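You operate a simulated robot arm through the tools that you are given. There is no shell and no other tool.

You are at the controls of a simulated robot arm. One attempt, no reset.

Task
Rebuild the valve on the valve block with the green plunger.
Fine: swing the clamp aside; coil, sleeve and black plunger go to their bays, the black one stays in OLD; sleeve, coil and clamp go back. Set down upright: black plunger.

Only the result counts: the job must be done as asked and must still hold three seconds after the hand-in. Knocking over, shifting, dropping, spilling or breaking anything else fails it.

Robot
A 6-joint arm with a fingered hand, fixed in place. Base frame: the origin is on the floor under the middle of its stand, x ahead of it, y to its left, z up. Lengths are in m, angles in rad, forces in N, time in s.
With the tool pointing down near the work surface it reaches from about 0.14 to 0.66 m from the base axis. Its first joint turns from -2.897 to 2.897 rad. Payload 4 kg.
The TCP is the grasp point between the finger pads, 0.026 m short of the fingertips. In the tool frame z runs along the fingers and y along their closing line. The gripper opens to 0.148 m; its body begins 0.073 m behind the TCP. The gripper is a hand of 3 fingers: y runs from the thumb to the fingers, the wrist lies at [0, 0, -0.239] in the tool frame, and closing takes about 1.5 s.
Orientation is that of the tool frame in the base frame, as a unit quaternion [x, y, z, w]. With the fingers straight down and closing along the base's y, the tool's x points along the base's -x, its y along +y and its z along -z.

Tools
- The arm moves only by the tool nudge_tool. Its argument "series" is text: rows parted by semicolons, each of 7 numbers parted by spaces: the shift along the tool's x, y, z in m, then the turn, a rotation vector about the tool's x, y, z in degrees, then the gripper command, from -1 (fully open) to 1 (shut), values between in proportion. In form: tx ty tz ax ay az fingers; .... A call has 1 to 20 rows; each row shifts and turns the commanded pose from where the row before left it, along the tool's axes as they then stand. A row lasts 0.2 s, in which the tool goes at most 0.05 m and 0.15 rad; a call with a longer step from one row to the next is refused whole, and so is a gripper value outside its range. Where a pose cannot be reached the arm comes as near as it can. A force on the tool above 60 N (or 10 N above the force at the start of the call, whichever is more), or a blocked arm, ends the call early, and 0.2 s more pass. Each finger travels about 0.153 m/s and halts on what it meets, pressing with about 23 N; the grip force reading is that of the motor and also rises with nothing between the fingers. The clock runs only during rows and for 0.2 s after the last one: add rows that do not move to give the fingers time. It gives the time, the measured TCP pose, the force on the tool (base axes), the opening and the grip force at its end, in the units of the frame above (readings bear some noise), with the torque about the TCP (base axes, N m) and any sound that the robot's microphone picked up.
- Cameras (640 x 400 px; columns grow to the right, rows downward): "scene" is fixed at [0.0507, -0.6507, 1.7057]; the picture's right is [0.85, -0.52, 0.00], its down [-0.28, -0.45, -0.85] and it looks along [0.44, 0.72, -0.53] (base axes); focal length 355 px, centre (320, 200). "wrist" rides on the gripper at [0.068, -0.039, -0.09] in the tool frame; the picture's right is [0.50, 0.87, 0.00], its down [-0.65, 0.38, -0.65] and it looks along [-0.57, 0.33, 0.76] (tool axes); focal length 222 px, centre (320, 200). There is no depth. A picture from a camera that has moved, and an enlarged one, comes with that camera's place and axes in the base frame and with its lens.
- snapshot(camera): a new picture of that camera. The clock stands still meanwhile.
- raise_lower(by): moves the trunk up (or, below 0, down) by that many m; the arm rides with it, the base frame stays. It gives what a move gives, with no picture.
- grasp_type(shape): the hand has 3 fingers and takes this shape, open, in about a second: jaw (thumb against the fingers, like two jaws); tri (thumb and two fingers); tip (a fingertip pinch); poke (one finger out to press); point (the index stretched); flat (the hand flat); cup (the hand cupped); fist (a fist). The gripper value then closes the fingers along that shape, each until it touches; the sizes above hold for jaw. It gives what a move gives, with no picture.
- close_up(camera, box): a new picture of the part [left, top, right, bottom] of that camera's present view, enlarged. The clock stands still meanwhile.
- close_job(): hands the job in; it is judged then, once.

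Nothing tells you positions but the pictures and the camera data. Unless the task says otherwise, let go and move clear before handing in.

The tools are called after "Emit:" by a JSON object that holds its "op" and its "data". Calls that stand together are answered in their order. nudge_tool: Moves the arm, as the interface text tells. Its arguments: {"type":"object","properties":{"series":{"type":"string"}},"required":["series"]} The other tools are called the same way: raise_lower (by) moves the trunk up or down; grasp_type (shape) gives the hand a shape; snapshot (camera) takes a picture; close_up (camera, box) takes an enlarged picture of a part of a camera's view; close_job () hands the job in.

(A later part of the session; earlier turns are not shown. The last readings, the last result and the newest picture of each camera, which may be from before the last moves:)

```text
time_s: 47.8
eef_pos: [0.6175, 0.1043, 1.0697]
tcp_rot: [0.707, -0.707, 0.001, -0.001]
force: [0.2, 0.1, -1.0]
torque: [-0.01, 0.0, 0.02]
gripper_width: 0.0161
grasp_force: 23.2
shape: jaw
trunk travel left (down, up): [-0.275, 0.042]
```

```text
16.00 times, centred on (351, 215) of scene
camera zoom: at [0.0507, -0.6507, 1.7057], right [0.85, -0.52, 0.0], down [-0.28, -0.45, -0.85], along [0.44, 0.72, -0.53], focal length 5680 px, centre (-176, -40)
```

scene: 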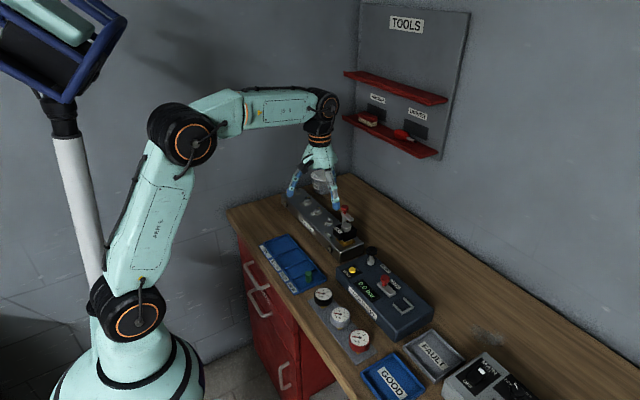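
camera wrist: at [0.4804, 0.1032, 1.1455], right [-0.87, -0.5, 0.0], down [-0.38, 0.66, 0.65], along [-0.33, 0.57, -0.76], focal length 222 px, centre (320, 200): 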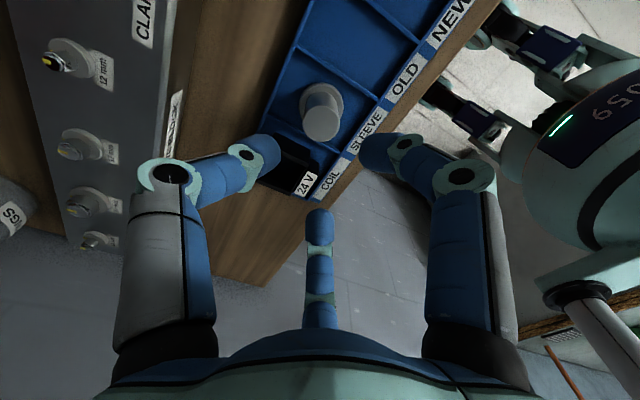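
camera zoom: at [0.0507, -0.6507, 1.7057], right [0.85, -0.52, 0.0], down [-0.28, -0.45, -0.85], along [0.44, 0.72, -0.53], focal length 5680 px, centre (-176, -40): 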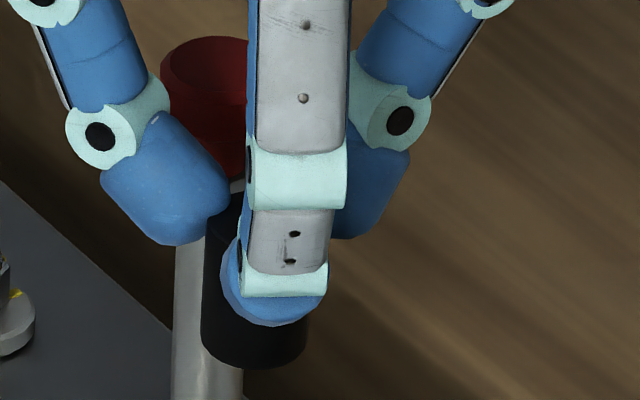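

The black plunger is out and hanging straight, bottom about 45 mm below the TCP. I'll carry it to the OLD bay near (0.424, 0.108), offset in x to keep the fingers off the sleeve.

Emit:
{"op": "nudge_tool", "data": {"series": "-0.001 0.0387 0 0 0 0 1; -0.001 0.0387 0 0 0 0 1; -0.001 0.0387 0 0 0 0 1; -0.001 0.0387 0 0 0 0 1; 0 0.0387 0 0 0 0 1; 0 0 0.03 0 0 0 1; 0 0 0.03 0 0 0 1; 0 0 0.02 0 0 0 1; 0 0 0 0 0 0 1"}}

Emit:
{"op": "close_up", "data": {"camera": "scene", "box": [260, 220, 340, 280]}}

Emit:
{"op": "snapshot", "data": {"camera": "wrist"}}

```text
time_s: 49.8
eef_pos: [0.4234, 0.1084, 0.9897]
tcp_rot: [0.708, -0.706, 0.0, -0.001]
force: [0.6, 0.3, -0.3]
torque: [0.0, 0.02, -0.02]
gripper_width: 0.0159
grasp_force: 23.1
shape: jaw
trunk travel left (down, up): [-0.275, 0.042]
```

```text
6.67 times, centred on (300, 250) of scene
camera zoom: at [0.0507, -0.6507, 1.7057], right [0.85, -0.52, 0.0], down [-0.28, -0.45, -0.85], along [0.44, 0.72, -0.53], focal length 2367 px, centre (453, -133)
```

zoom: 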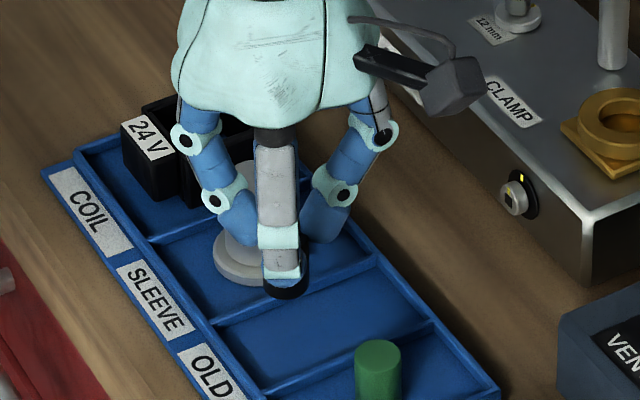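

```text
taken
camera wrist: at [0.4632, 0.0406, 1.0782], right [-0.87, -0.5, 0.0], down [-0.38, 0.66, 0.65], along [-0.33, 0.57, -0.76], focal length 222 px, centre (320, 200)
```

wrist: 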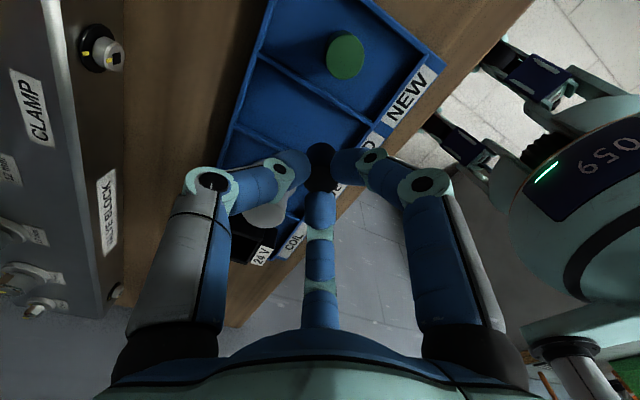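

Emit:
{"op": "nudge_tool", "data": {"series": "-0.0015 0 0.015 0 0 0 1; 0 0 0.012 0 0 0 1; 0 0 0.008 0 0 0 1; 0 0 0 0 0 0 1"}}

Emit:
{"op": "close_up", "data": {"camera": "scene", "box": [260, 225, 330, 275]}}

Emit:
{"op": "close_up", "data": {"camera": "wrist", "box": [220, 60, 420, 240]}}

```text
time_s: 50.8
eef_pos: [0.4241, 0.1089, 0.9554]
tcp_rot: [-0.707, 0.707, 0.0, 0.001]
force: [0.2, 0.0, 0.4]
torque: [-0.01, 0.01, 0.01]
gripper_width: 0.016
grasp_force: 23.1
shape: jaw
trunk travel left (down, up): [-0.275, 0.042]
```

```text
8.00 times, centred on (295, 250) of scene
camera zoom: at [0.0507, -0.6507, 1.7057], right [0.85, -0.52, 0.0], down [-0.28, -0.45, -0.85], along [0.44, 0.72, -0.53], focal length 2840 px, centre (520, -200)
```

zoom: 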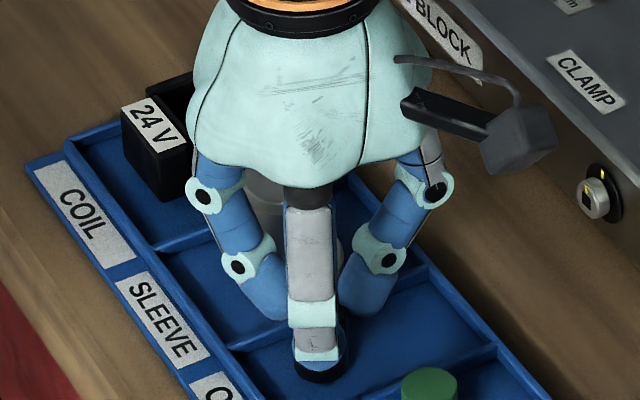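

```text
2.22 times, centred on (320, 150) of wrist
camera zoom: at [0.4634, 0.0419, 1.0434], right [-0.87, -0.5, 0.0], down [-0.38, 0.66, 0.65], along [-0.33, 0.57, -0.76], focal length 494 px, centre (320, 311)
```

zoom: 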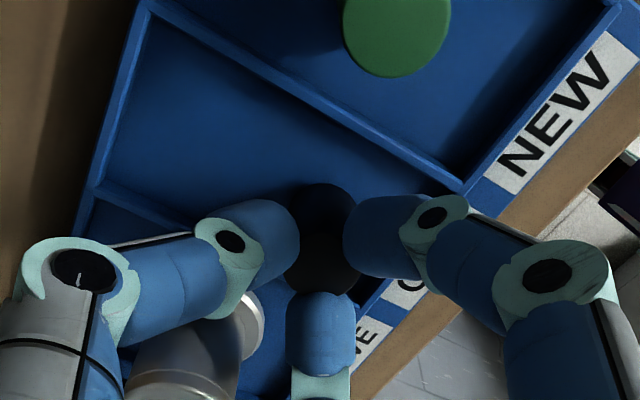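

Emit:
{"op": "nudge_tool", "data": {"series": "0 0 0.003 0 0 0 1; 0 0 0.0015 0 0 0 1; 0 0 0 0 0 0 1"}}

Emit:
{"op": "close_up", "data": {"camera": "scene", "box": [280, 250, 320, 275]}}

```text
time_s: 51.6
eef_pos: [0.4243, 0.1092, 0.9507]
tcp_rot: [-0.707, 0.707, -0.002, 0.001]
force: [1.3, 0.2, 13.3]
torque: [0.01, -0.04, 0.01]
gripper_width: 0.0163
grasp_force: 22.8
shape: jaw
trunk travel left (down, up): [-0.275, 0.042]
```

```text
16.00 times, centred on (300, 262) of scene
camera zoom: at [0.0507, -0.6507, 1.7057], right [0.85, -0.52, 0.0], down [-0.28, -0.45, -0.85], along [0.44, 0.72, -0.53], focal length 5680 px, centre (640, -800)
```

zoom: 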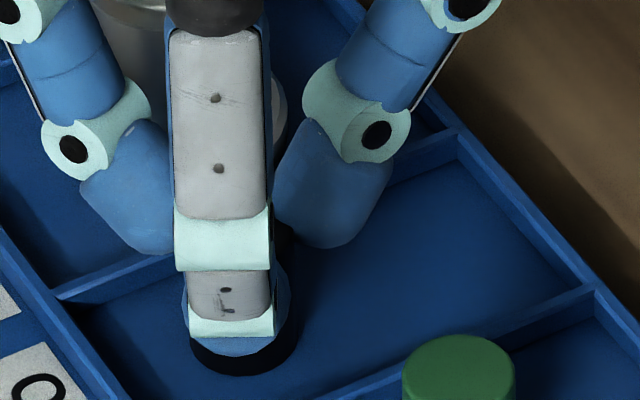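

The plunger is on the floor of the OLD bay (13 N). I'll ease off, open gently and rise.

Emit:
{"op": "nudge_tool", "data": {"series": "0 0 -0.001 0 0 0 1; 0 0 0 0 0 0 0.72; 0 0 0 0 0 0 0.6; 0 0 0 0 0 0 0.5; 0 0 0 0 0 0 0.45; 0 0 -0.005 0 0 0 0.45; 0 0 -0.01 0 0 0 0.45; 0 0 -0.02 0 0 0 0.45; 0 0 -0.03 0 0 0 0.45; 0 0 -0.03 0 0 0 0.45; 0 0 0 0 0 0 0.45"}}

Emit:
{"op": "close_up", "data": {"camera": "scene", "box": [260, 225, 340, 285]}}

Emit:
{"op": "snapshot", "data": {"camera": "wrist"}}

```text
time_s: 54.0
eef_pos: [0.4247, 0.11, 1.0446]
tcp_rot: [-0.707, 0.708, 0.0, 0.0]
force: [-0.6, -0.1, -0.7]
torque: [0.0, -0.01, 0.02]
gripper_width: 0.04
grasp_force: 0.0
shape: jaw
trunk travel left (down, up): [-0.275, 0.042]
```

```text
6.67 times, centred on (300, 255) of scene
camera zoom: at [0.0507, -0.6507, 1.7057], right [0.85, -0.52, 0.0], down [-0.28, -0.45, -0.85], along [0.44, 0.72, -0.53], focal length 2367 px, centre (453, -167)
```

zoom: 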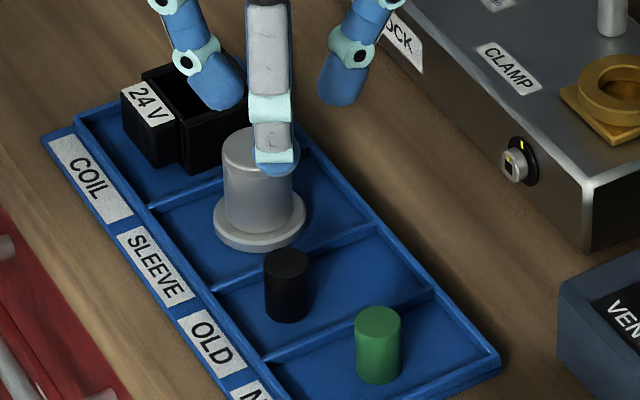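

```text
taken
camera wrist: at [0.4628, 0.0418, 1.1342], right [-0.87, -0.5, 0.0], down [-0.38, 0.66, 0.65], along [-0.33, 0.57, -0.76], focal length 222 px, centre (320, 200)
```

wrist: 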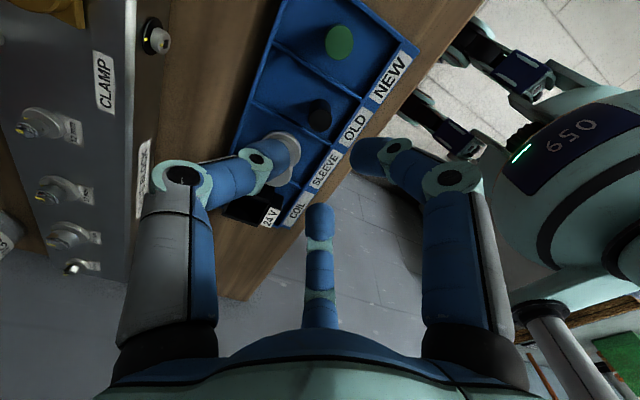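

The black plunger stands upright in OLD. Now I'll move above the green plunger near (0.441, 0.053).

Emit:
{"op": "nudge_tool", "data": {"series": "0.028 -0.008 0 0 0 0 0.3; 0.028 -0.0085 0 0 0 0 0.3; 0 0 0 0 0 0 0.3"}}

Emit:
{"op": "close_up", "data": {"camera": "wrist", "box": [220, 50, 420, 220]}}

Emit:
{"op": "close_up", "data": {"camera": "scene", "box": [270, 230, 350, 290]}}

```text
time_s: 54.8
eef_pos: [0.4399, 0.0533, 1.0457]
tcp_rot: [-0.707, 0.707, -0.001, 0.002]
force: [0.0, -0.2, -0.1]
torque: [0.02, -0.02, 0.01]
gripper_width: 0.0512
grasp_force: 0.1
shape: jaw
trunk travel left (down, up): [-0.275, 0.042]
```

```text
2.35 times, centred on (320, 135) of wrist
camera zoom: at [0.4795, -0.0143, 1.1338], right [-0.87, -0.5, 0.0], down [-0.38, 0.66, 0.65], along [-0.33, 0.57, -0.76], focal length 523 px, centre (320, 353)
```

zoom: 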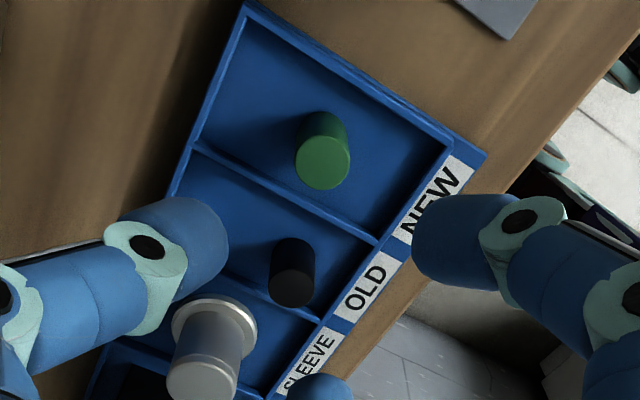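

```text
6.67 times, centred on (310, 260) of scene
camera zoom: at [0.0507, -0.6507, 1.7057], right [0.85, -0.52, 0.0], down [-0.28, -0.45, -0.85], along [0.44, 0.72, -0.53], focal length 2367 px, centre (387, -200)
```

zoom: 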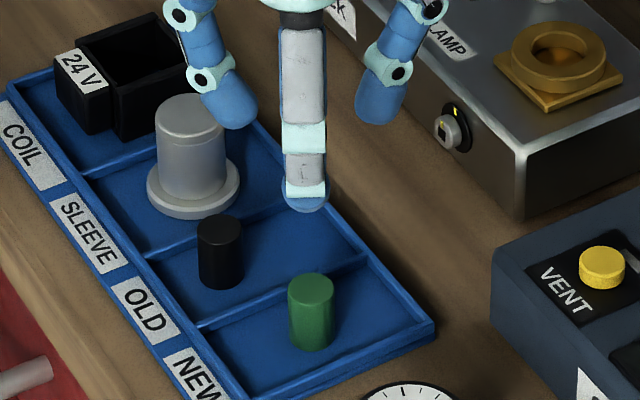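

The green plunger is at about (0.4395, 0.052). I'll descend with a narrower opening to stay clear of the black one, stopping partway to check.

Emit:
{"op": "nudge_tool", "data": {"series": "0.001 0 0.02 0 0 0 0.45; 0 0 0.02 0 0 0 0.45; 0 0 0.02 0 0 0 0.45; 0 0 0.01 0 0 0 0.45; 0 0 0 0 0 0 0.45"}}

Emit:
{"op": "close_up", "data": {"camera": "wrist", "box": [220, 70, 420, 240]}}

Emit:
{"op": "close_up", "data": {"camera": "scene", "box": [280, 240, 344, 285]}}

```text
time_s: 56.0
eef_pos: [0.4392, 0.0519, 0.9761]
tcp_rot: [0.707, -0.707, 0.001, -0.001]
force: [0.4, 0.6, -0.7]
torque: [0.01, -0.04, 0.02]
gripper_width: 0.0413
grasp_force: 0.1
shape: jaw
trunk travel left (down, up): [-0.275, 0.042]
```

```text
2.35 times, centred on (320, 155) of wrist
camera zoom: at [0.4791, -0.0152, 1.0647], right [-0.87, -0.5, 0.0], down [-0.38, 0.66, 0.65], along [-0.33, 0.57, -0.76], focal length 523 px, centre (320, 306)
```

zoom: 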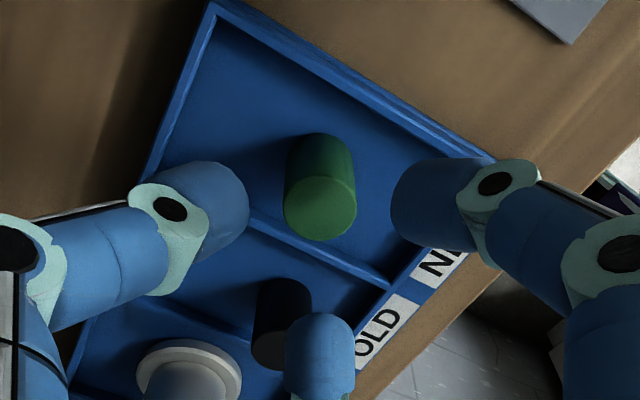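

```text
8.89 times, centred on (312, 262) of scene
camera zoom: at [0.0507, -0.6507, 1.7057], right [0.85, -0.52, 0.0], down [-0.28, -0.45, -0.85], along [0.44, 0.72, -0.53], focal length 3156 px, centre (391, -356)
```

zoom: 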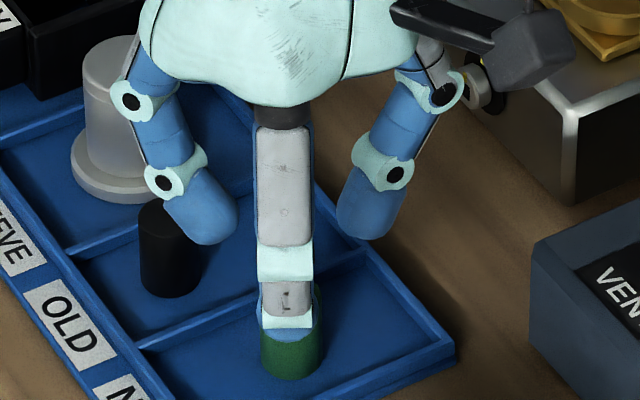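

Emit:
{"op": "nudge_tool", "data": {"series": "0 0 0.012 0 0 0 0.45; 0 0 0.012 0 0 0 0.45; 0 0 0 0 0 0 0.45"}}

Emit:
{"op": "close_up", "data": {"camera": "scene", "box": [280, 240, 344, 285]}}

Emit:
{"op": "close_up", "data": {"camera": "wrist", "box": [220, 90, 420, 240]}}

```text
time_s: 56.8
eef_pos: [0.4394, 0.0522, 0.9513]
tcp_rot: [0.707, -0.707, 0.001, -0.001]
force: [0.4, 0.1, 0.7]
torque: [0.02, -0.01, 0.01]
gripper_width: 0.0411
grasp_force: 0.0
shape: jaw
trunk travel left (down, up): [-0.275, 0.042]
```

```text
8.89 times, centred on (312, 262) of scene
camera zoom: at [0.0507, -0.6507, 1.7057], right [0.85, -0.52, 0.0], down [-0.28, -0.45, -0.85], along [0.44, 0.72, -0.53], focal length 3156 px, centre (391, -356)
```

zoom: 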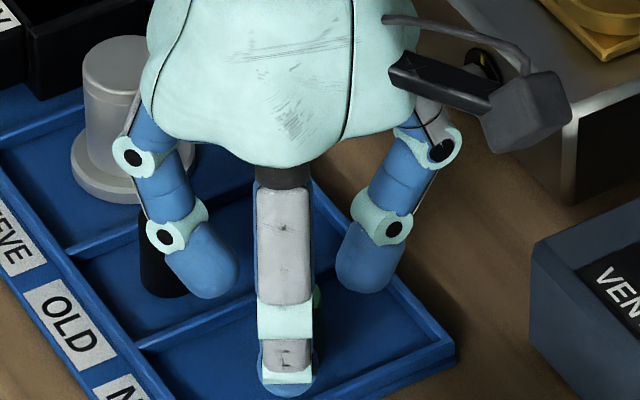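

```text
2.67 times, centred on (320, 165) of wrist
camera zoom: at [0.4784, -0.0156, 1.0403], right [-0.87, -0.5, 0.0], down [-0.38, 0.66, 0.65], along [-0.33, 0.57, -0.76], focal length 592 px, centre (320, 293)
```

zoom: 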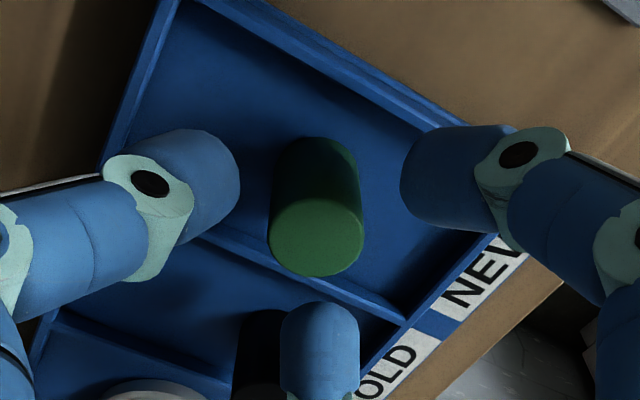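

Emit:
{"op": "nudge_tool", "data": {"series": "0 0 0 0 0 0 0.6; 0 0 0 0 0 0 0.7; 0 0 0 0 0 0 1; 0 0 0 0 0 0 1; 0 0 0 0 0 0 1"}}

Emit:
{"op": "close_up", "data": {"camera": "scene", "box": [280, 240, 344, 285]}}

Emit:
{"op": "close_up", "data": {"camera": "wrist", "box": [220, 90, 420, 240]}}

```text
time_s: 58.0
eef_pos: [0.4389, 0.0516, 0.9507]
tcp_rot: [-0.707, 0.707, 0.0, 0.001]
force: [-0.4, -0.1, 0.5]
torque: [0.0, 0.0, -0.02]
gripper_width: 0.0161
grasp_force: 22.2
shape: jaw
trunk travel left (down, up): [-0.275, 0.042]
```

```text
8.89 times, centred on (312, 262) of scene
camera zoom: at [0.0507, -0.6507, 1.7057], right [0.85, -0.52, 0.0], down [-0.28, -0.45, -0.85], along [0.44, 0.72, -0.53], focal length 3156 px, centre (391, -356)
```

zoom: 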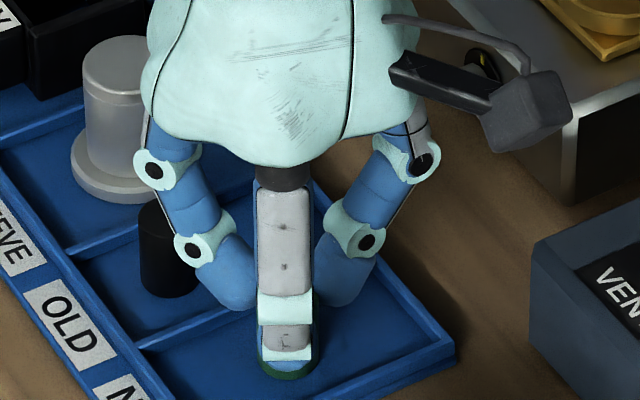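

```text
2.67 times, centred on (320, 165) of wrist
camera zoom: at [0.4785, -0.0156, 1.0404], right [-0.87, -0.5, 0.0], down [-0.38, 0.66, 0.65], along [-0.33, 0.57, -0.76], focal length 592 px, centre (320, 293)
```

zoom: 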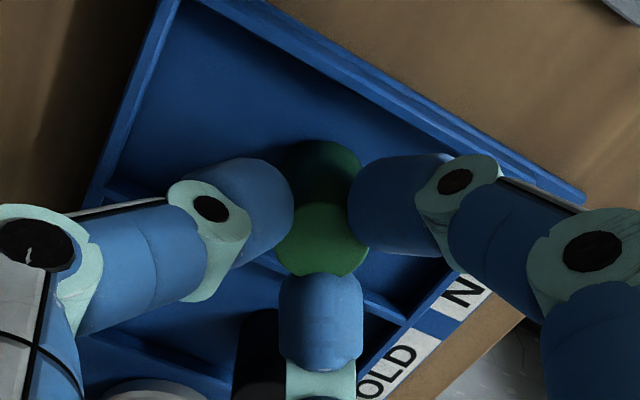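

Green plunger gripped. I'll lift it and carry it over the valve seat.

Emit:
{"op": "nudge_tool", "data": {"series": "0 0 -0.008 0 0 0 1; 0 0 -0.015 0 0 0 1; 0 0 -0.025 0 0 0 1; 0 0 -0.035 0 0 0 1; 0 0 -0.04 0 0 0 1; -0.0131 -0.0442 0 0 0 0 1; -0.0131 -0.0442 0 0 0 0 1; -0.0131 -0.0442 0 0 0 0 1; -0.0131 -0.0442 0 0 0 0 1; 0 0 0 0 0 0 1"}}

Emit:
{"op": "close_up", "data": {"camera": "scene", "box": [320, 190, 384, 250]}}

Emit:
{"op": "close_up", "data": {"camera": "wrist", "box": [220, 60, 420, 240]}}

Emit:
{"op": "close_up", "data": {"camera": "scene", "box": [255, 225, 335, 285]}}

```text
time_s: 60.2
eef_pos: [0.6156, 0.1047, 1.0752]
tcp_rot: [0.707, -0.707, 0.0, 0.001]
force: [-0.3, 0.0, -0.6]
torque: [0.0, 0.0, -0.03]
gripper_width: 0.0161
grasp_force: 23.1
shape: jaw
trunk travel left (down, up): [-0.275, 0.042]
```

```text
6.67 times, centred on (352, 220) of scene
camera zoom: at [0.0507, -0.6507, 1.7057], right [0.85, -0.52, 0.0], down [-0.28, -0.45, -0.85], along [0.44, 0.72, -0.53], focal length 2367 px, centre (107, 67)
```

zoom: 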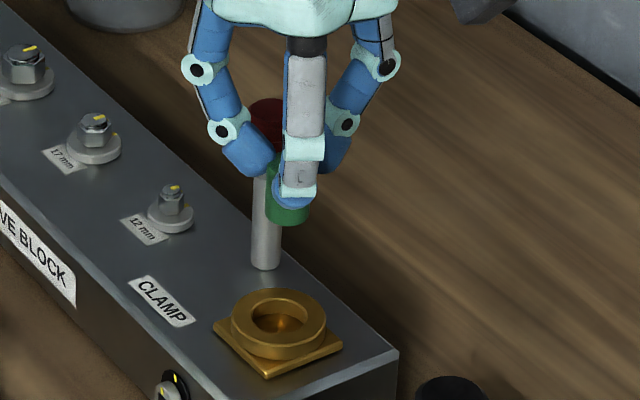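

```text
2.22 times, centred on (320, 150) of wrist
camera zoom: at [0.6565, 0.0373, 1.1638], right [-0.87, -0.5, 0.0], down [-0.38, 0.66, 0.65], along [-0.33, 0.57, -0.76], focal length 494 px, centre (320, 311)
```

zoom: 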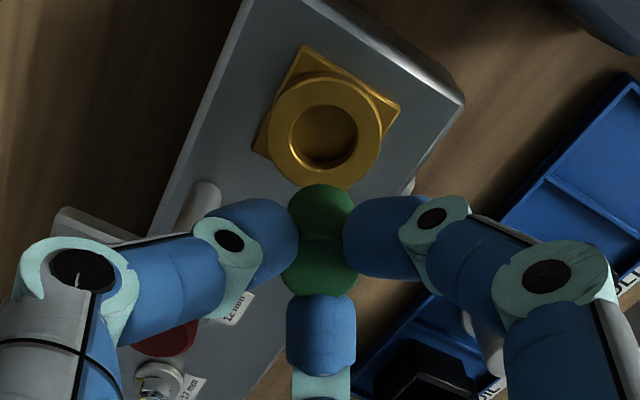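

```text
6.67 times, centred on (295, 255) of scene
camera zoom: at [0.0507, -0.6507, 1.7057], right [0.85, -0.52, 0.0], down [-0.28, -0.45, -0.85], along [0.44, 0.72, -0.53], focal length 2367 px, centre (487, -167)
```

zoom: 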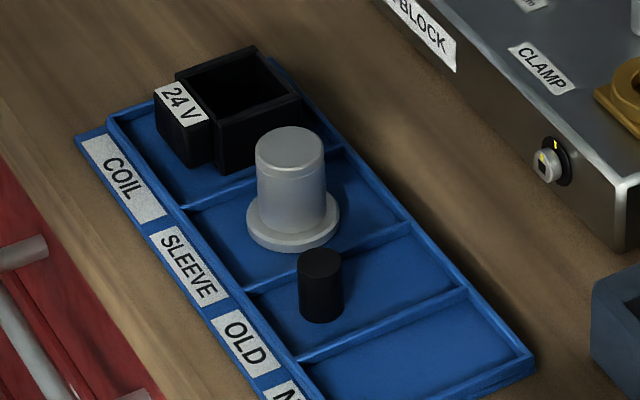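

Emit:
{"op": "close_up", "data": {"camera": "wrist", "box": [280, 70, 370, 150]}}

Emit:
{"op": "close_up", "data": {"camera": "scene", "box": [338, 225, 368, 248]}}

```text
5.00 times, centred on (325, 110) of wrist
camera zoom: at [0.6565, 0.0373, 1.1638], right [-0.87, -0.5, 0.0], down [-0.38, 0.66, 0.65], along [-0.33, 0.57, -0.76], focal length 1111 px, centre (295, 650)
```

zoom: 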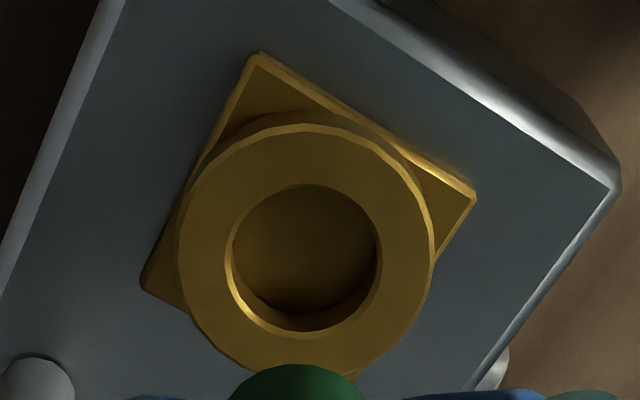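

```text
16.00 times, centred on (353, 236) of scene
camera zoom: at [0.0507, -0.6507, 1.7057], right [0.85, -0.52, 0.0], down [-0.28, -0.45, -0.85], along [0.44, 0.72, -0.53], focal length 5680 px, centre (-208, -384)
```

zoom: 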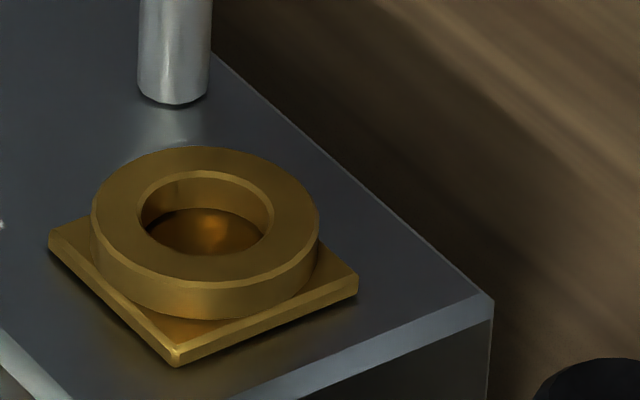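

The seat centre is about (0.615, 0.105), with roughly 3 mm clearance all round. I'll lower the green plunger into it.

Emit:
{"op": "nudge_tool", "data": {"series": "0 0 0.02 0 0 0 1; 0 0 0.02 0 0 0 1; 0 0 0.015 0 0 0 1; 0 0 0.007 0 0 0 1; 0 0 0 0 0 0 1"}}

Emit:
{"op": "close_up", "data": {"camera": "scene", "box": [325, 210, 381, 245]}}

Emit:
{"op": "close_up", "data": {"camera": "wrist", "box": [240, 90, 400, 230]}}

```text
time_s: 61.4
eef_pos: [0.6167, 0.1043, 1.0133]
tcp_rot: [0.707, -0.707, -0.001, 0.0]
force: [-0.5, 0.1, -1.0]
torque: [0.0, -0.03, -0.01]
gripper_width: 0.0162
grasp_force: 23.4
shape: jaw
trunk travel left (down, up): [-0.275, 0.042]
```

```text
11.43 times, centred on (353, 228) of scene
camera zoom: at [0.0507, -0.6507, 1.7057], right [0.85, -0.52, 0.0], down [-0.28, -0.45, -0.85], along [0.44, 0.72, -0.53], focal length 4057 px, centre (-57, -114)
```

zoom: 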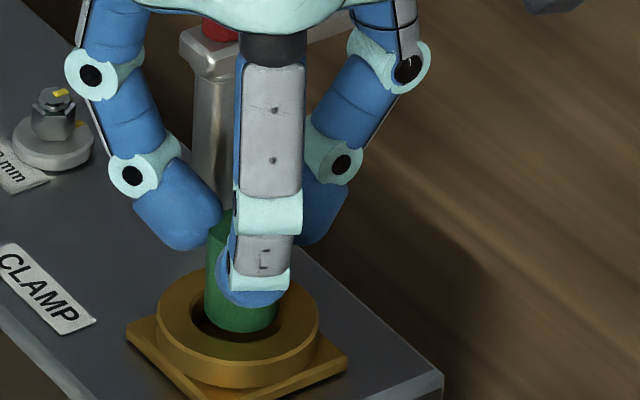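

```text
2.86 times, centred on (320, 160) of wrist
camera zoom: at [0.6557, 0.0373, 1.1018], right [-0.87, -0.5, 0.0], down [-0.38, 0.66, 0.65], along [-0.33, 0.57, -0.76], focal length 635 px, centre (320, 314)
```

zoom: 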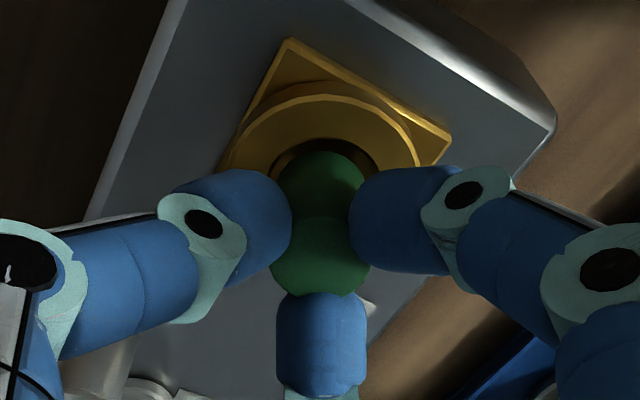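

Emit:
{"op": "nudge_tool", "data": {"series": "0 0 0.003 0 0 0 1; 0 0 0.003 0 0 0 1; 0 0 0.001 0 0 0 1; 0 0 0 0 0 0 1"}}

Emit:
{"op": "close_up", "data": {"camera": "scene", "box": [325, 210, 381, 245]}}

```text
time_s: 62.4
eef_pos: [0.618, 0.1049, 1.0055]
tcp_rot: [0.708, -0.706, 0.0, 0.0]
force: [-0.1, -0.4, -0.7]
torque: [-0.03, -0.01, 0.0]
gripper_width: 0.0162
grasp_force: 22.6
shape: jaw
trunk travel left (down, up): [-0.275, 0.042]
```

```text
11.43 times, centred on (353, 228) of scene
camera zoom: at [0.0507, -0.6507, 1.7057], right [0.85, -0.52, 0.0], down [-0.28, -0.45, -0.85], along [0.44, 0.72, -0.53], focal length 4057 px, centre (-57, -114)
```

zoom: 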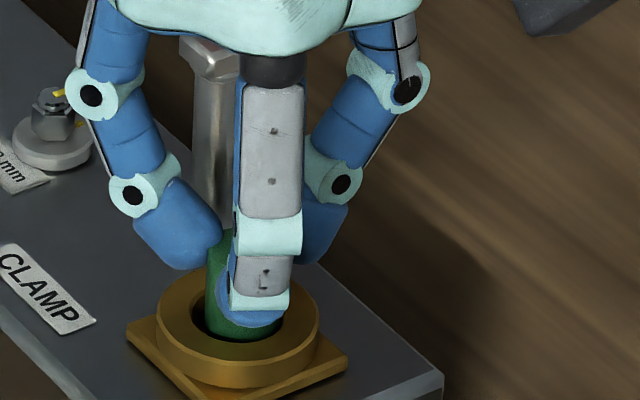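

Emit:
{"op": "nudge_tool", "data": {"series": "0 0 0.001 0 0 0 1; 0 0 0.001 0 0 0 1; 0 0 0 0 0 0 1"}}

```text
time_s: 63.2
eef_pos: [0.6164, 0.1052, 1.004]
tcp_rot: [0.707, -0.707, -0.001, -0.001]
force: [0.0, 0.5, -0.1]
torque: [-0.02, 0.01, -0.02]
gripper_width: 0.0163
grasp_force: 22.9
shape: jaw
trunk travel left (down, up): [-0.275, 0.042]
```

Emit:
{"op": "nudge_tool", "data": {"series": "0 0 0.0012 0 0 0 1; 0 0 0 0 0 0 1; 0 0 0 0 0 0 1"}}

```text
time_s: 64.0
eef_pos: [0.6159, 0.1037, 1.002]
tcp_rot: [-0.707, 0.707, 0.0, 0.0]
force: [-0.1, 0.9, -0.4]
torque: [-0.01, -0.01, 0.01]
gripper_width: 0.0163
grasp_force: 23.1
shape: jaw
trunk travel left (down, up): [-0.275, 0.042]
```

Emit:
{"op": "close_up", "data": {"camera": "scene", "box": [333, 222, 373, 247]}}

Emit:
{"op": "close_up", "data": {"camera": "wrist", "box": [260, 100, 380, 220]}}

```text
16.00 times, centred on (353, 234) of scene
camera zoom: at [0.0507, -0.6507, 1.7057], right [0.85, -0.52, 0.0], down [-0.28, -0.45, -0.85], along [0.44, 0.72, -0.53], focal length 5680 px, centre (-208, -352)
```

zoom: 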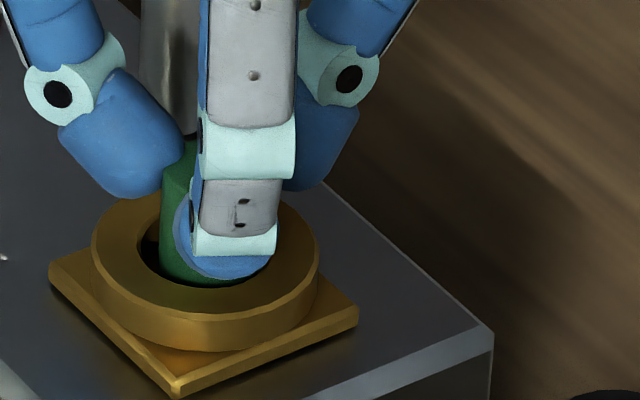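

```text
3.33 times, centred on (320, 160) of wrist
camera zoom: at [0.6557, 0.0368, 1.0918], right [-0.87, -0.5, 0.0], down [-0.38, 0.66, 0.65], along [-0.33, 0.57, -0.76], focal length 740 px, centre (320, 333)
```

zoom: 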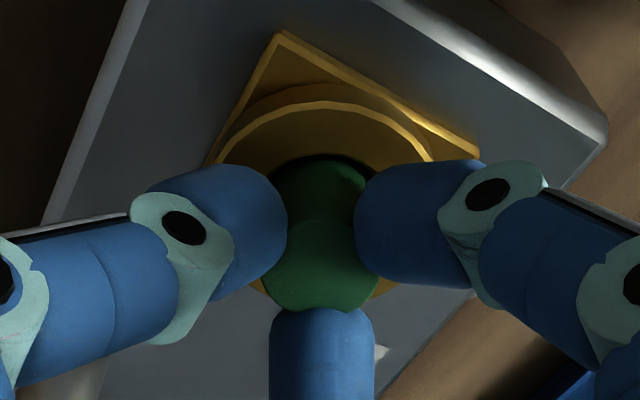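

Emit:
{"op": "nudge_tool", "data": {"series": "0 0 0.001 0 0 0 1; 0 0 0.001 0 0 0 1; 0 0 0 0 0 0 1"}}

```text
time_s: 64.8
eef_pos: [0.6158, 0.1041, 1.0005]
tcp_rot: [-0.707, 0.707, -0.001, 0.001]
force: [0.6, 0.1, 10.0]
torque: [-0.03, -0.03, 0.0]
gripper_width: 0.0166
grasp_force: 23.4
shape: jaw
trunk travel left (down, up): [-0.275, 0.042]
```

Contact: the green plunger is on the seat floor. I'll release gently and rise to inspect.

Emit:
{"op": "nudge_tool", "data": {"series": "0 0 -0.0008 0 0 0 1; 0 0 0 0 0 0 0.72; 0 0 0 0 0 0 0.6; 0 0 0 0 0 0 0.45; 0 0 0 0 0 0 0.4; 0 0 -0.005 0 0 0 0.4; 0 0 -0.01 0 0 0 0.4; 0 0 -0.02 0 0 0 0.4; 0 0 -0.03 0 0 0 0.4; 0 0 0 0 0 0 0.4"}}

Emit:
{"op": "close_up", "data": {"camera": "scene", "box": [333, 220, 373, 250]}}

Emit:
{"op": "close_up", "data": {"camera": "wrist", "box": [250, 70, 390, 190]}}

```text
time_s: 67.0
eef_pos: [0.6157, 0.1055, 1.0669]
tcp_rot: [-0.707, 0.708, 0.0, 0.0]
force: [-1.0, 0.3, 0.0]
torque: [0.0, -0.01, -0.01]
gripper_width: 0.044
grasp_force: 0.1
shape: jaw
trunk travel left (down, up): [-0.275, 0.042]
```

```text
13.33 times, centred on (353, 235) of scene
camera zoom: at [0.0507, -0.6507, 1.7057], right [0.85, -0.52, 0.0], down [-0.28, -0.45, -0.85], along [0.44, 0.72, -0.53], focal length 4733 px, centre (-120, -267)
```

zoom: 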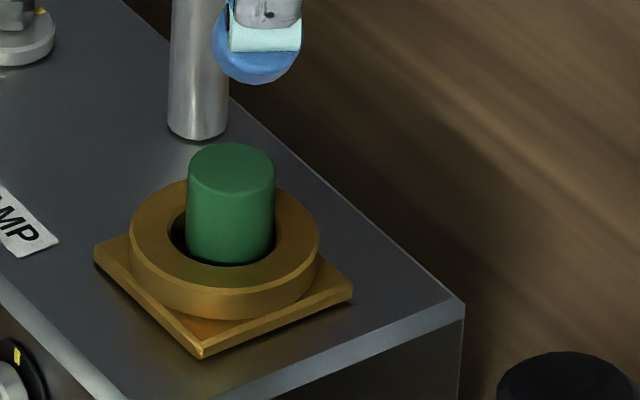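

```text
3.33 times, centred on (320, 130) of wrist
camera zoom: at [0.6556, 0.0374, 1.156], right [-0.87, -0.5, 0.0], down [-0.38, 0.66, 0.65], along [-0.33, 0.57, -0.76], focal length 740 px, centre (320, 433)
```

zoom: 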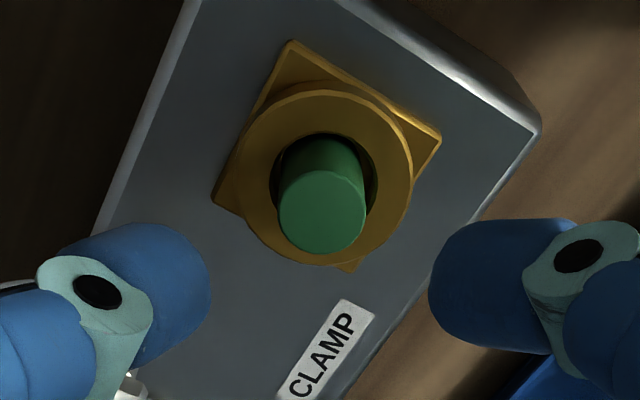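

Green is seated at the same height the black one had. Next I'll fetch the sleeve from its bay.

Emit:
{"op": "nudge_tool", "data": {"series": "0 0 -0.015 0 0 0 0.2; -0.01625 0.0438 0 0 0 0 0.2; -0.01625 0.0438 0 0 0 0 0.2; -0.01625 0.0438 0 0 0 0 0.2; -0.01625 0.0438 0 0 0 0 0.2; 0 0 0.03 0 0 0 0.2; 0 0 0 0 0 0 0.2"}}

Emit:
{"op": "close_up", "data": {"camera": "wrist", "box": [230, 70, 410, 200]}}

Emit:
{"op": "close_up", "data": {"camera": "scene", "box": [255, 215, 335, 275]}}

```text
time_s: 68.6
eef_pos: [0.4378, 0.1697, 1.0501]
tcp_rot: [-0.707, 0.707, -0.001, 0.001]
force: [-0.7, 0.2, 0.6]
torque: [-0.02, 0.0, 0.0]
gripper_width: 0.0586
grasp_force: 0.1
shape: jaw
trunk travel left (down, up): [-0.275, 0.042]
```

```text
3.08 times, centred on (320, 135) of wrist
camera zoom: at [0.4786, 0.1021, 1.14], right [-0.87, -0.5, 0.0], down [-0.38, 0.66, 0.65], along [-0.33, 0.57, -0.76], focal length 684 px, centre (320, 400)
```

zoom: 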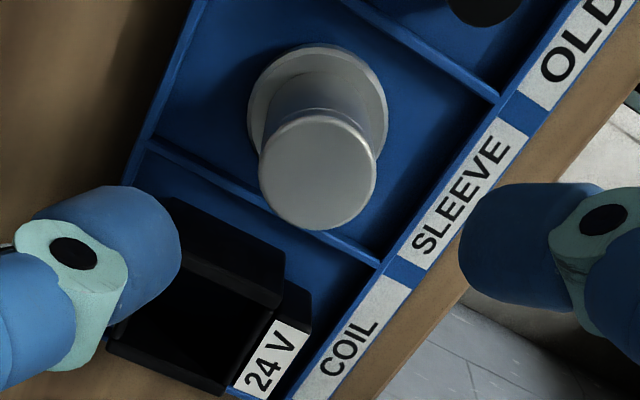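

```text
6.67 times, centred on (295, 245) of scene
camera zoom: at [0.0507, -0.6507, 1.7057], right [0.85, -0.52, 0.0], down [-0.28, -0.45, -0.85], along [0.44, 0.72, -0.53], focal length 2367 px, centre (487, -100)
```

zoom: 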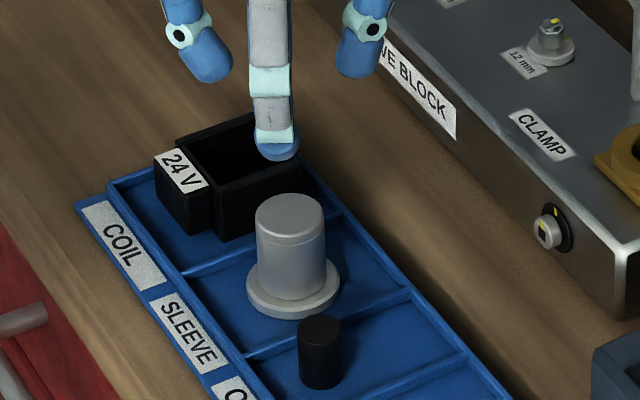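

Emit:
{"op": "nudge_tool", "data": {"series": "-0.0005 -0.0015 0.03 0 0 0 0.4; 0 0 0.025 0 0 0 0.4; 0 0 0.015 0 0 0 0.4; 0 0 0 0 0 0 0.4"}}

Emit:
{"op": "close_up", "data": {"camera": "wrist", "box": [220, 90, 420, 240]}}

Emit:
{"op": "close_up", "data": {"camera": "scene", "box": [260, 215, 330, 270]}}

```text
time_s: 69.6
eef_pos: [0.4435, 0.1702, 0.9805]
tcp_rot: [0.708, -0.707, 0.001, -0.001]
force: [-0.2, 0.5, -0.4]
torque: [-0.02, -0.02, -0.01]
gripper_width: 0.0447
grasp_force: 0.0
shape: jaw
trunk travel left (down, up): [-0.275, 0.042]
```

```text
2.67 times, centred on (320, 165) of wrist
camera zoom: at [0.4814, 0.102, 1.0701], right [-0.87, -0.5, 0.0], down [-0.38, 0.66, 0.65], along [-0.33, 0.57, -0.76], focal length 592 px, centre (320, 293)
```

zoom: 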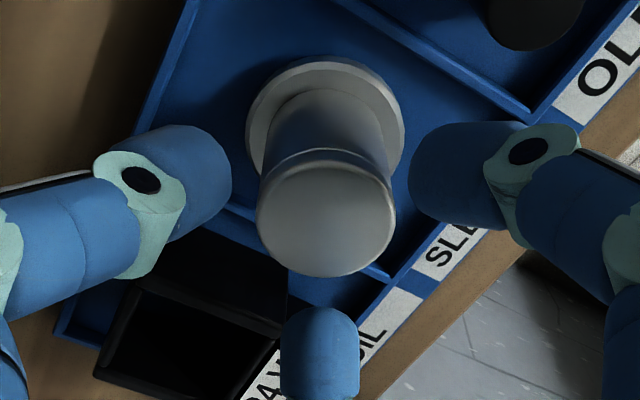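

```text
7.27 times, centred on (295, 242) of scene
camera zoom: at [0.0507, -0.6507, 1.7057], right [0.85, -0.52, 0.0], down [-0.28, -0.45, -0.85], along [0.44, 0.72, -0.53], focal length 2582 px, centre (502, -109)
```

zoom: 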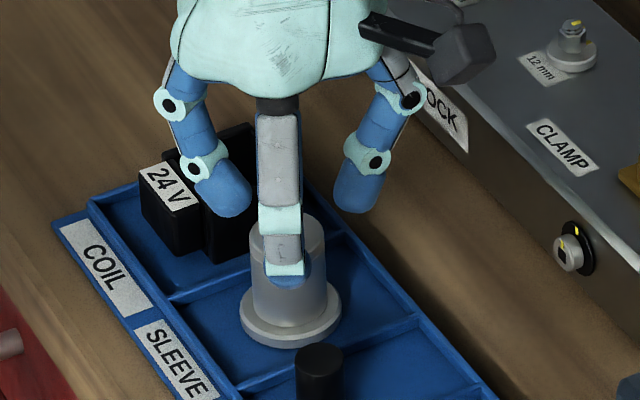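

Emit:
{"op": "nudge_tool", "data": {"series": "0.0007 0.0013 0.01 0 0 0 0.4; 0 0 0.01 0 0 0 0.4; 0 0 0.008 0 0 0 0.4; 0 0 0 0 0 0 0.4"}}

Emit:
{"op": "close_up", "data": {"camera": "scene", "box": [260, 215, 330, 270]}}

Emit:
{"op": "close_up", "data": {"camera": "wrist", "box": [220, 90, 420, 240]}}

```text
time_s: 70.6
eef_pos: [0.4404, 0.169, 0.9527]
tcp_rot: [0.707, -0.707, 0.0, -0.001]
force: [-0.4, 0.8, 0.0]
torque: [-0.02, -0.01, 0.0]
gripper_width: 0.0448
grasp_force: 0.1
shape: jaw
trunk travel left (down, up): [-0.275, 0.042]
```

```text
7.27 times, centred on (295, 242) of scene
camera zoom: at [0.0507, -0.6507, 1.7057], right [0.85, -0.52, 0.0], down [-0.28, -0.45, -0.85], along [0.44, 0.72, -0.53], focal length 2582 px, centre (502, -109)
```

zoom: 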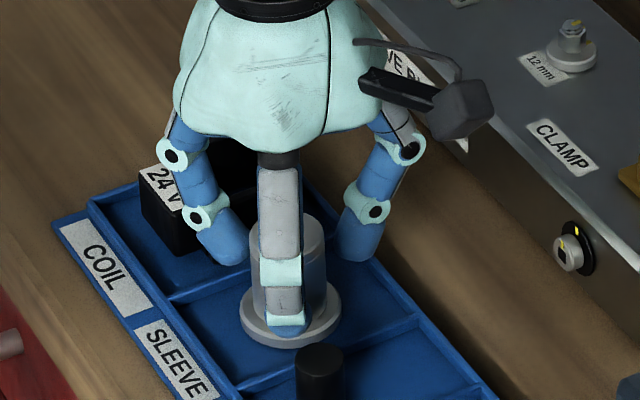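

```text
2.67 times, centred on (320, 165) of wrist
camera zoom: at [0.4803, 0.1018, 1.0422], right [-0.87, -0.5, 0.0], down [-0.38, 0.66, 0.65], along [-0.33, 0.57, -0.76], focal length 592 px, centre (320, 293)
```

zoom: 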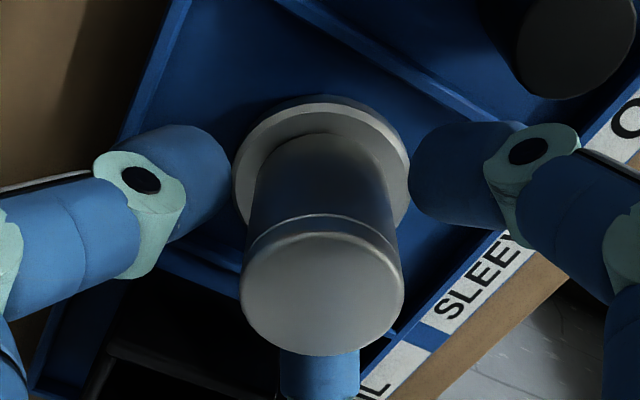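

Emit:
{"op": "nudge_tool", "data": {"series": "0 0 0 0 0 0 0.6; 0 0 0 0 0 0 1; 0 0 0 0 0 0 1; 0 0 0 0 0 0 1; 0 0 0 0 0 0 1"}}

Emit:
{"op": "nudge_tool", "data": {"series": "0 0 -0.006 0 0 0 1; 0 0 -0.012 0 0 0 1; 0 0 -0.02 0 0 0 1; 0 0 -0.03 0 0 0 1; 0 0 -0.04 0 0 0 1; 0 0 -0.03 0 0 0 1; 0 0 0 0 0 0 1"}}

Emit:
{"op": "close_up", "data": {"camera": "scene", "box": [240, 190, 350, 280]}}

Emit:
{"op": "close_up", "data": {"camera": "wrist", "box": [220, 90, 420, 240]}}

```text
time_s: 71.8
eef_pos: [0.4411, 0.1698, 0.953]
tcp_rot: [0.707, -0.707, 0.0, 0.0]
force: [0.5, -0.4, -0.5]
torque: [0.02, -0.02, -0.05]
gripper_width: 0.028
grasp_force: 22.9
shape: jaw
trunk travel left (down, up): [-0.275, 0.042]
```

```text
time_s: 73.4
eef_pos: [0.4415, 0.1699, 1.0907]
tcp_rot: [-0.707, 0.707, 0.0, 0.0]
force: [0.0, -0.1, 0.5]
torque: [-0.01, -0.03, -0.02]
gripper_width: 0.0279
grasp_force: 22.9
shape: jaw
trunk travel left (down, up): [-0.275, 0.042]
```

```text
4.44 times, centred on (295, 235) of scene
camera zoom: at [0.0507, -0.6507, 1.7057], right [0.85, -0.52, 0.0], down [-0.28, -0.45, -0.85], along [0.44, 0.72, -0.53], focal length 1578 px, centre (431, 44)
```

zoom: 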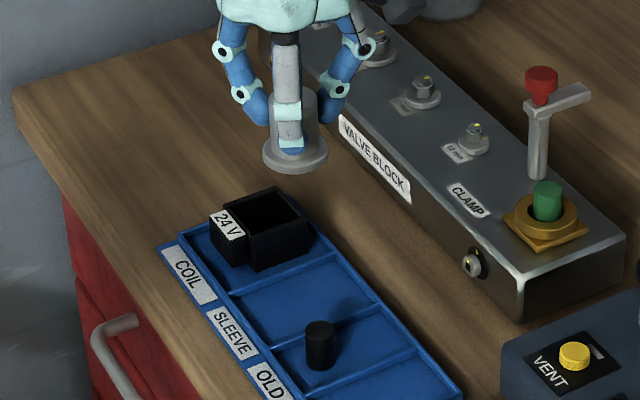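

```text
2.67 times, centred on (320, 165) of wrist
camera zoom: at [0.4809, 0.102, 1.1804], right [-0.87, -0.5, 0.0], down [-0.38, 0.66, 0.65], along [-0.33, 0.57, -0.76], focal length 592 px, centre (320, 293)
```

zoom: 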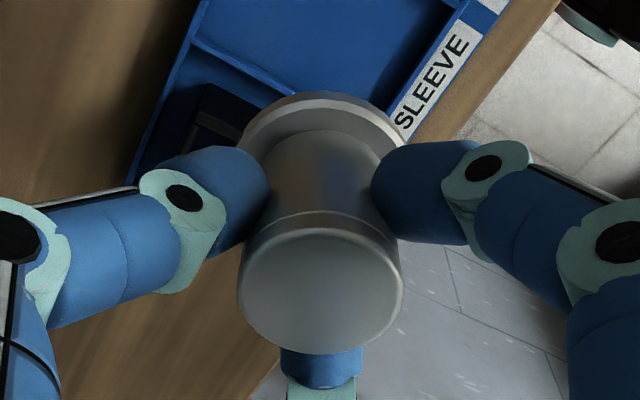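

The sleeve is up and hanging straight. I'll carry it over the green plunger.

Emit:
{"op": "nudge_tool", "data": {"series": "0.01635 -0.0435 0 0 0 0 1; 0.01635 -0.0435 0 0 0 0 1; 0.01635 -0.0435 0 0 0 0 1; 0.01635 -0.0435 0 0 0 0 1; 0 0 0 0 0 0 1; 0 0 0 0 0 0 1"}}

Emit:
{"op": "close_up", "data": {"camera": "scene", "box": [322, 195, 386, 250]}}

Emit:
{"op": "close_up", "data": {"camera": "wrist", "box": [240, 60, 400, 220]}}

```text
time_s: 74.8
eef_pos: [0.6169, 0.1031, 1.0917]
tcp_rot: [-0.707, 0.707, 0.0, -0.001]
force: [0.5, -0.2, -0.9]
torque: [0.01, 0.01, 0.04]
gripper_width: 0.0278
grasp_force: 23.1
shape: jaw
trunk travel left (down, up): [-0.275, 0.042]
```

```text
7.27 times, centred on (354, 222) of scene
camera zoom: at [0.0507, -0.6507, 1.7057], right [0.85, -0.52, 0.0], down [-0.28, -0.45, -0.85], along [0.44, 0.72, -0.53], focal length 2582 px, centre (73, 36)
```

zoom: 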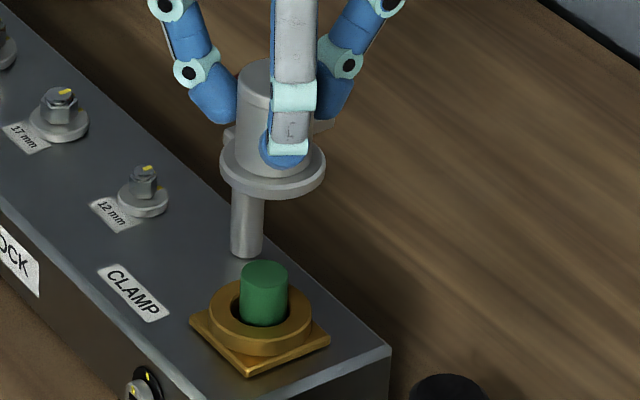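

```text
2.50 times, centred on (320, 140) of wrist
camera zoom: at [0.6564, 0.0354, 1.1807], right [-0.87, -0.5, 0.0], down [-0.38, 0.66, 0.65], along [-0.33, 0.57, -0.76], focal length 555 px, centre (320, 350)
```

zoom: 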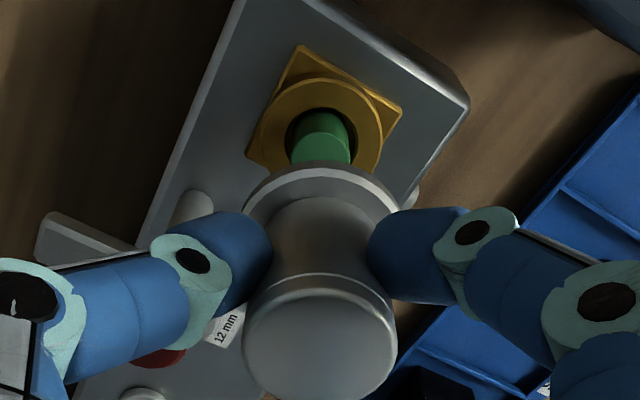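

Emit:
{"op": "nudge_tool", "data": {"series": "-0.0013 0.0013 0.01 0 0 0 1; 0 0 0.01 0 0 0 1; 0 0 0.008 0 0 0 1; 0 0 0 0 0 0 1; 0 0 0 0 0 0 1"}}

Emit:
{"op": "close_up", "data": {"camera": "scene", "box": [332, 208, 376, 248]}}

Emit:
{"op": "close_up", "data": {"camera": "wrist", "box": [260, 70, 380, 170]}}

```text
time_s: 76.0
eef_pos: [0.6144, 0.1048, 1.0648]
tcp_rot: [0.707, -0.707, 0.0, -0.001]
force: [0.0, 0.5, -0.6]
torque: [0.02, 0.02, 0.02]
gripper_width: 0.0278
grasp_force: 23.3
shape: jaw
trunk travel left (down, up): [-0.275, 0.042]
```

```text
10.00 times, centred on (354, 228) of scene
camera zoom: at [0.0507, -0.6507, 1.7057], right [0.85, -0.52, 0.0], down [-0.28, -0.45, -0.85], along [0.44, 0.72, -0.53], focal length 3550 px, centre (-20, -80)
```

zoom: 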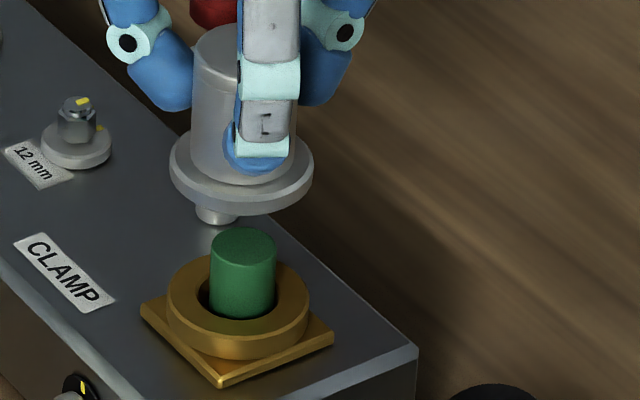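

```text
4.00 times, centred on (320, 120) of wrist
camera zoom: at [0.6538, 0.0372, 1.1525], right [-0.87, -0.5, 0.0], down [-0.38, 0.66, 0.65], along [-0.33, 0.57, -0.76], focal length 888 px, centre (320, 520)
```

zoom: 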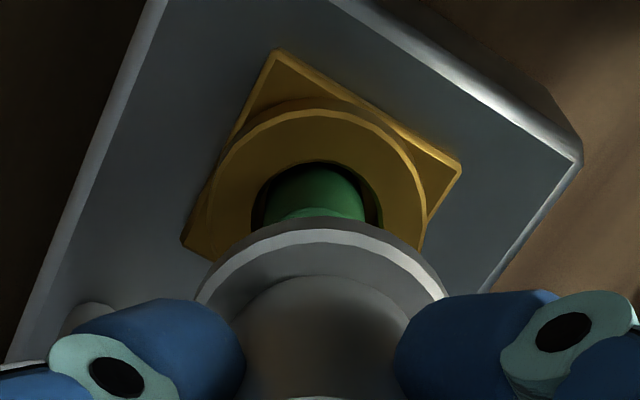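

Emit:
{"op": "close_up", "data": {"camera": "scene", "box": [345, 220, 369, 244]}}

Emit:
{"op": "close_up", "data": {"camera": "wrist", "box": [290, 90, 350, 140]}}

```text
16.00 times, centred on (357, 232) of scene
camera zoom: at [0.0507, -0.6507, 1.7057], right [0.85, -0.52, 0.0], down [-0.28, -0.45, -0.85], along [0.44, 0.72, -0.53], focal length 5680 px, centre (-272, -312)
```

zoom: 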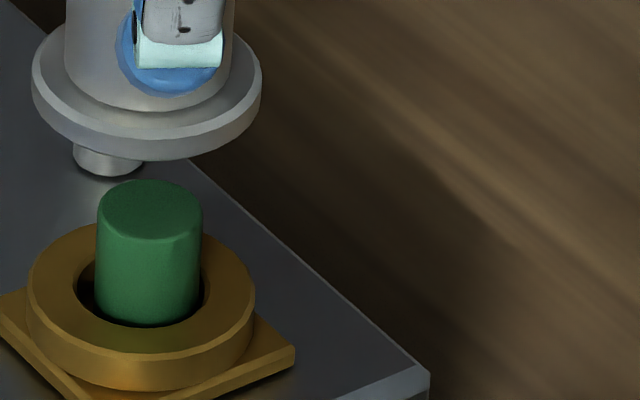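

```text
8.00 times, centred on (320, 115) of wrist
camera zoom: at [0.6538, 0.0372, 1.1525], right [-0.87, -0.5, 0.0], down [-0.38, 0.66, 0.65], along [-0.33, 0.57, -0.76], focal length 1777 px, centre (320, 880)
```

zoom: 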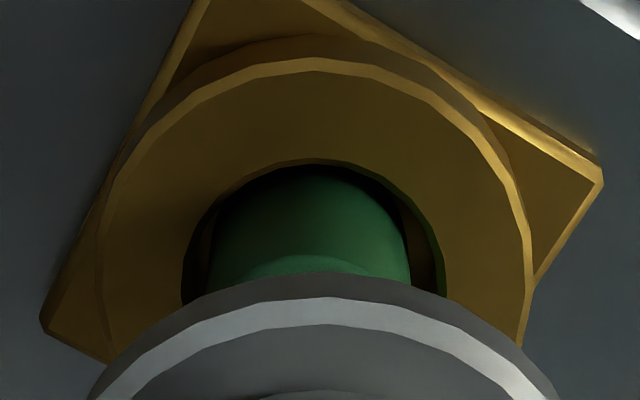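

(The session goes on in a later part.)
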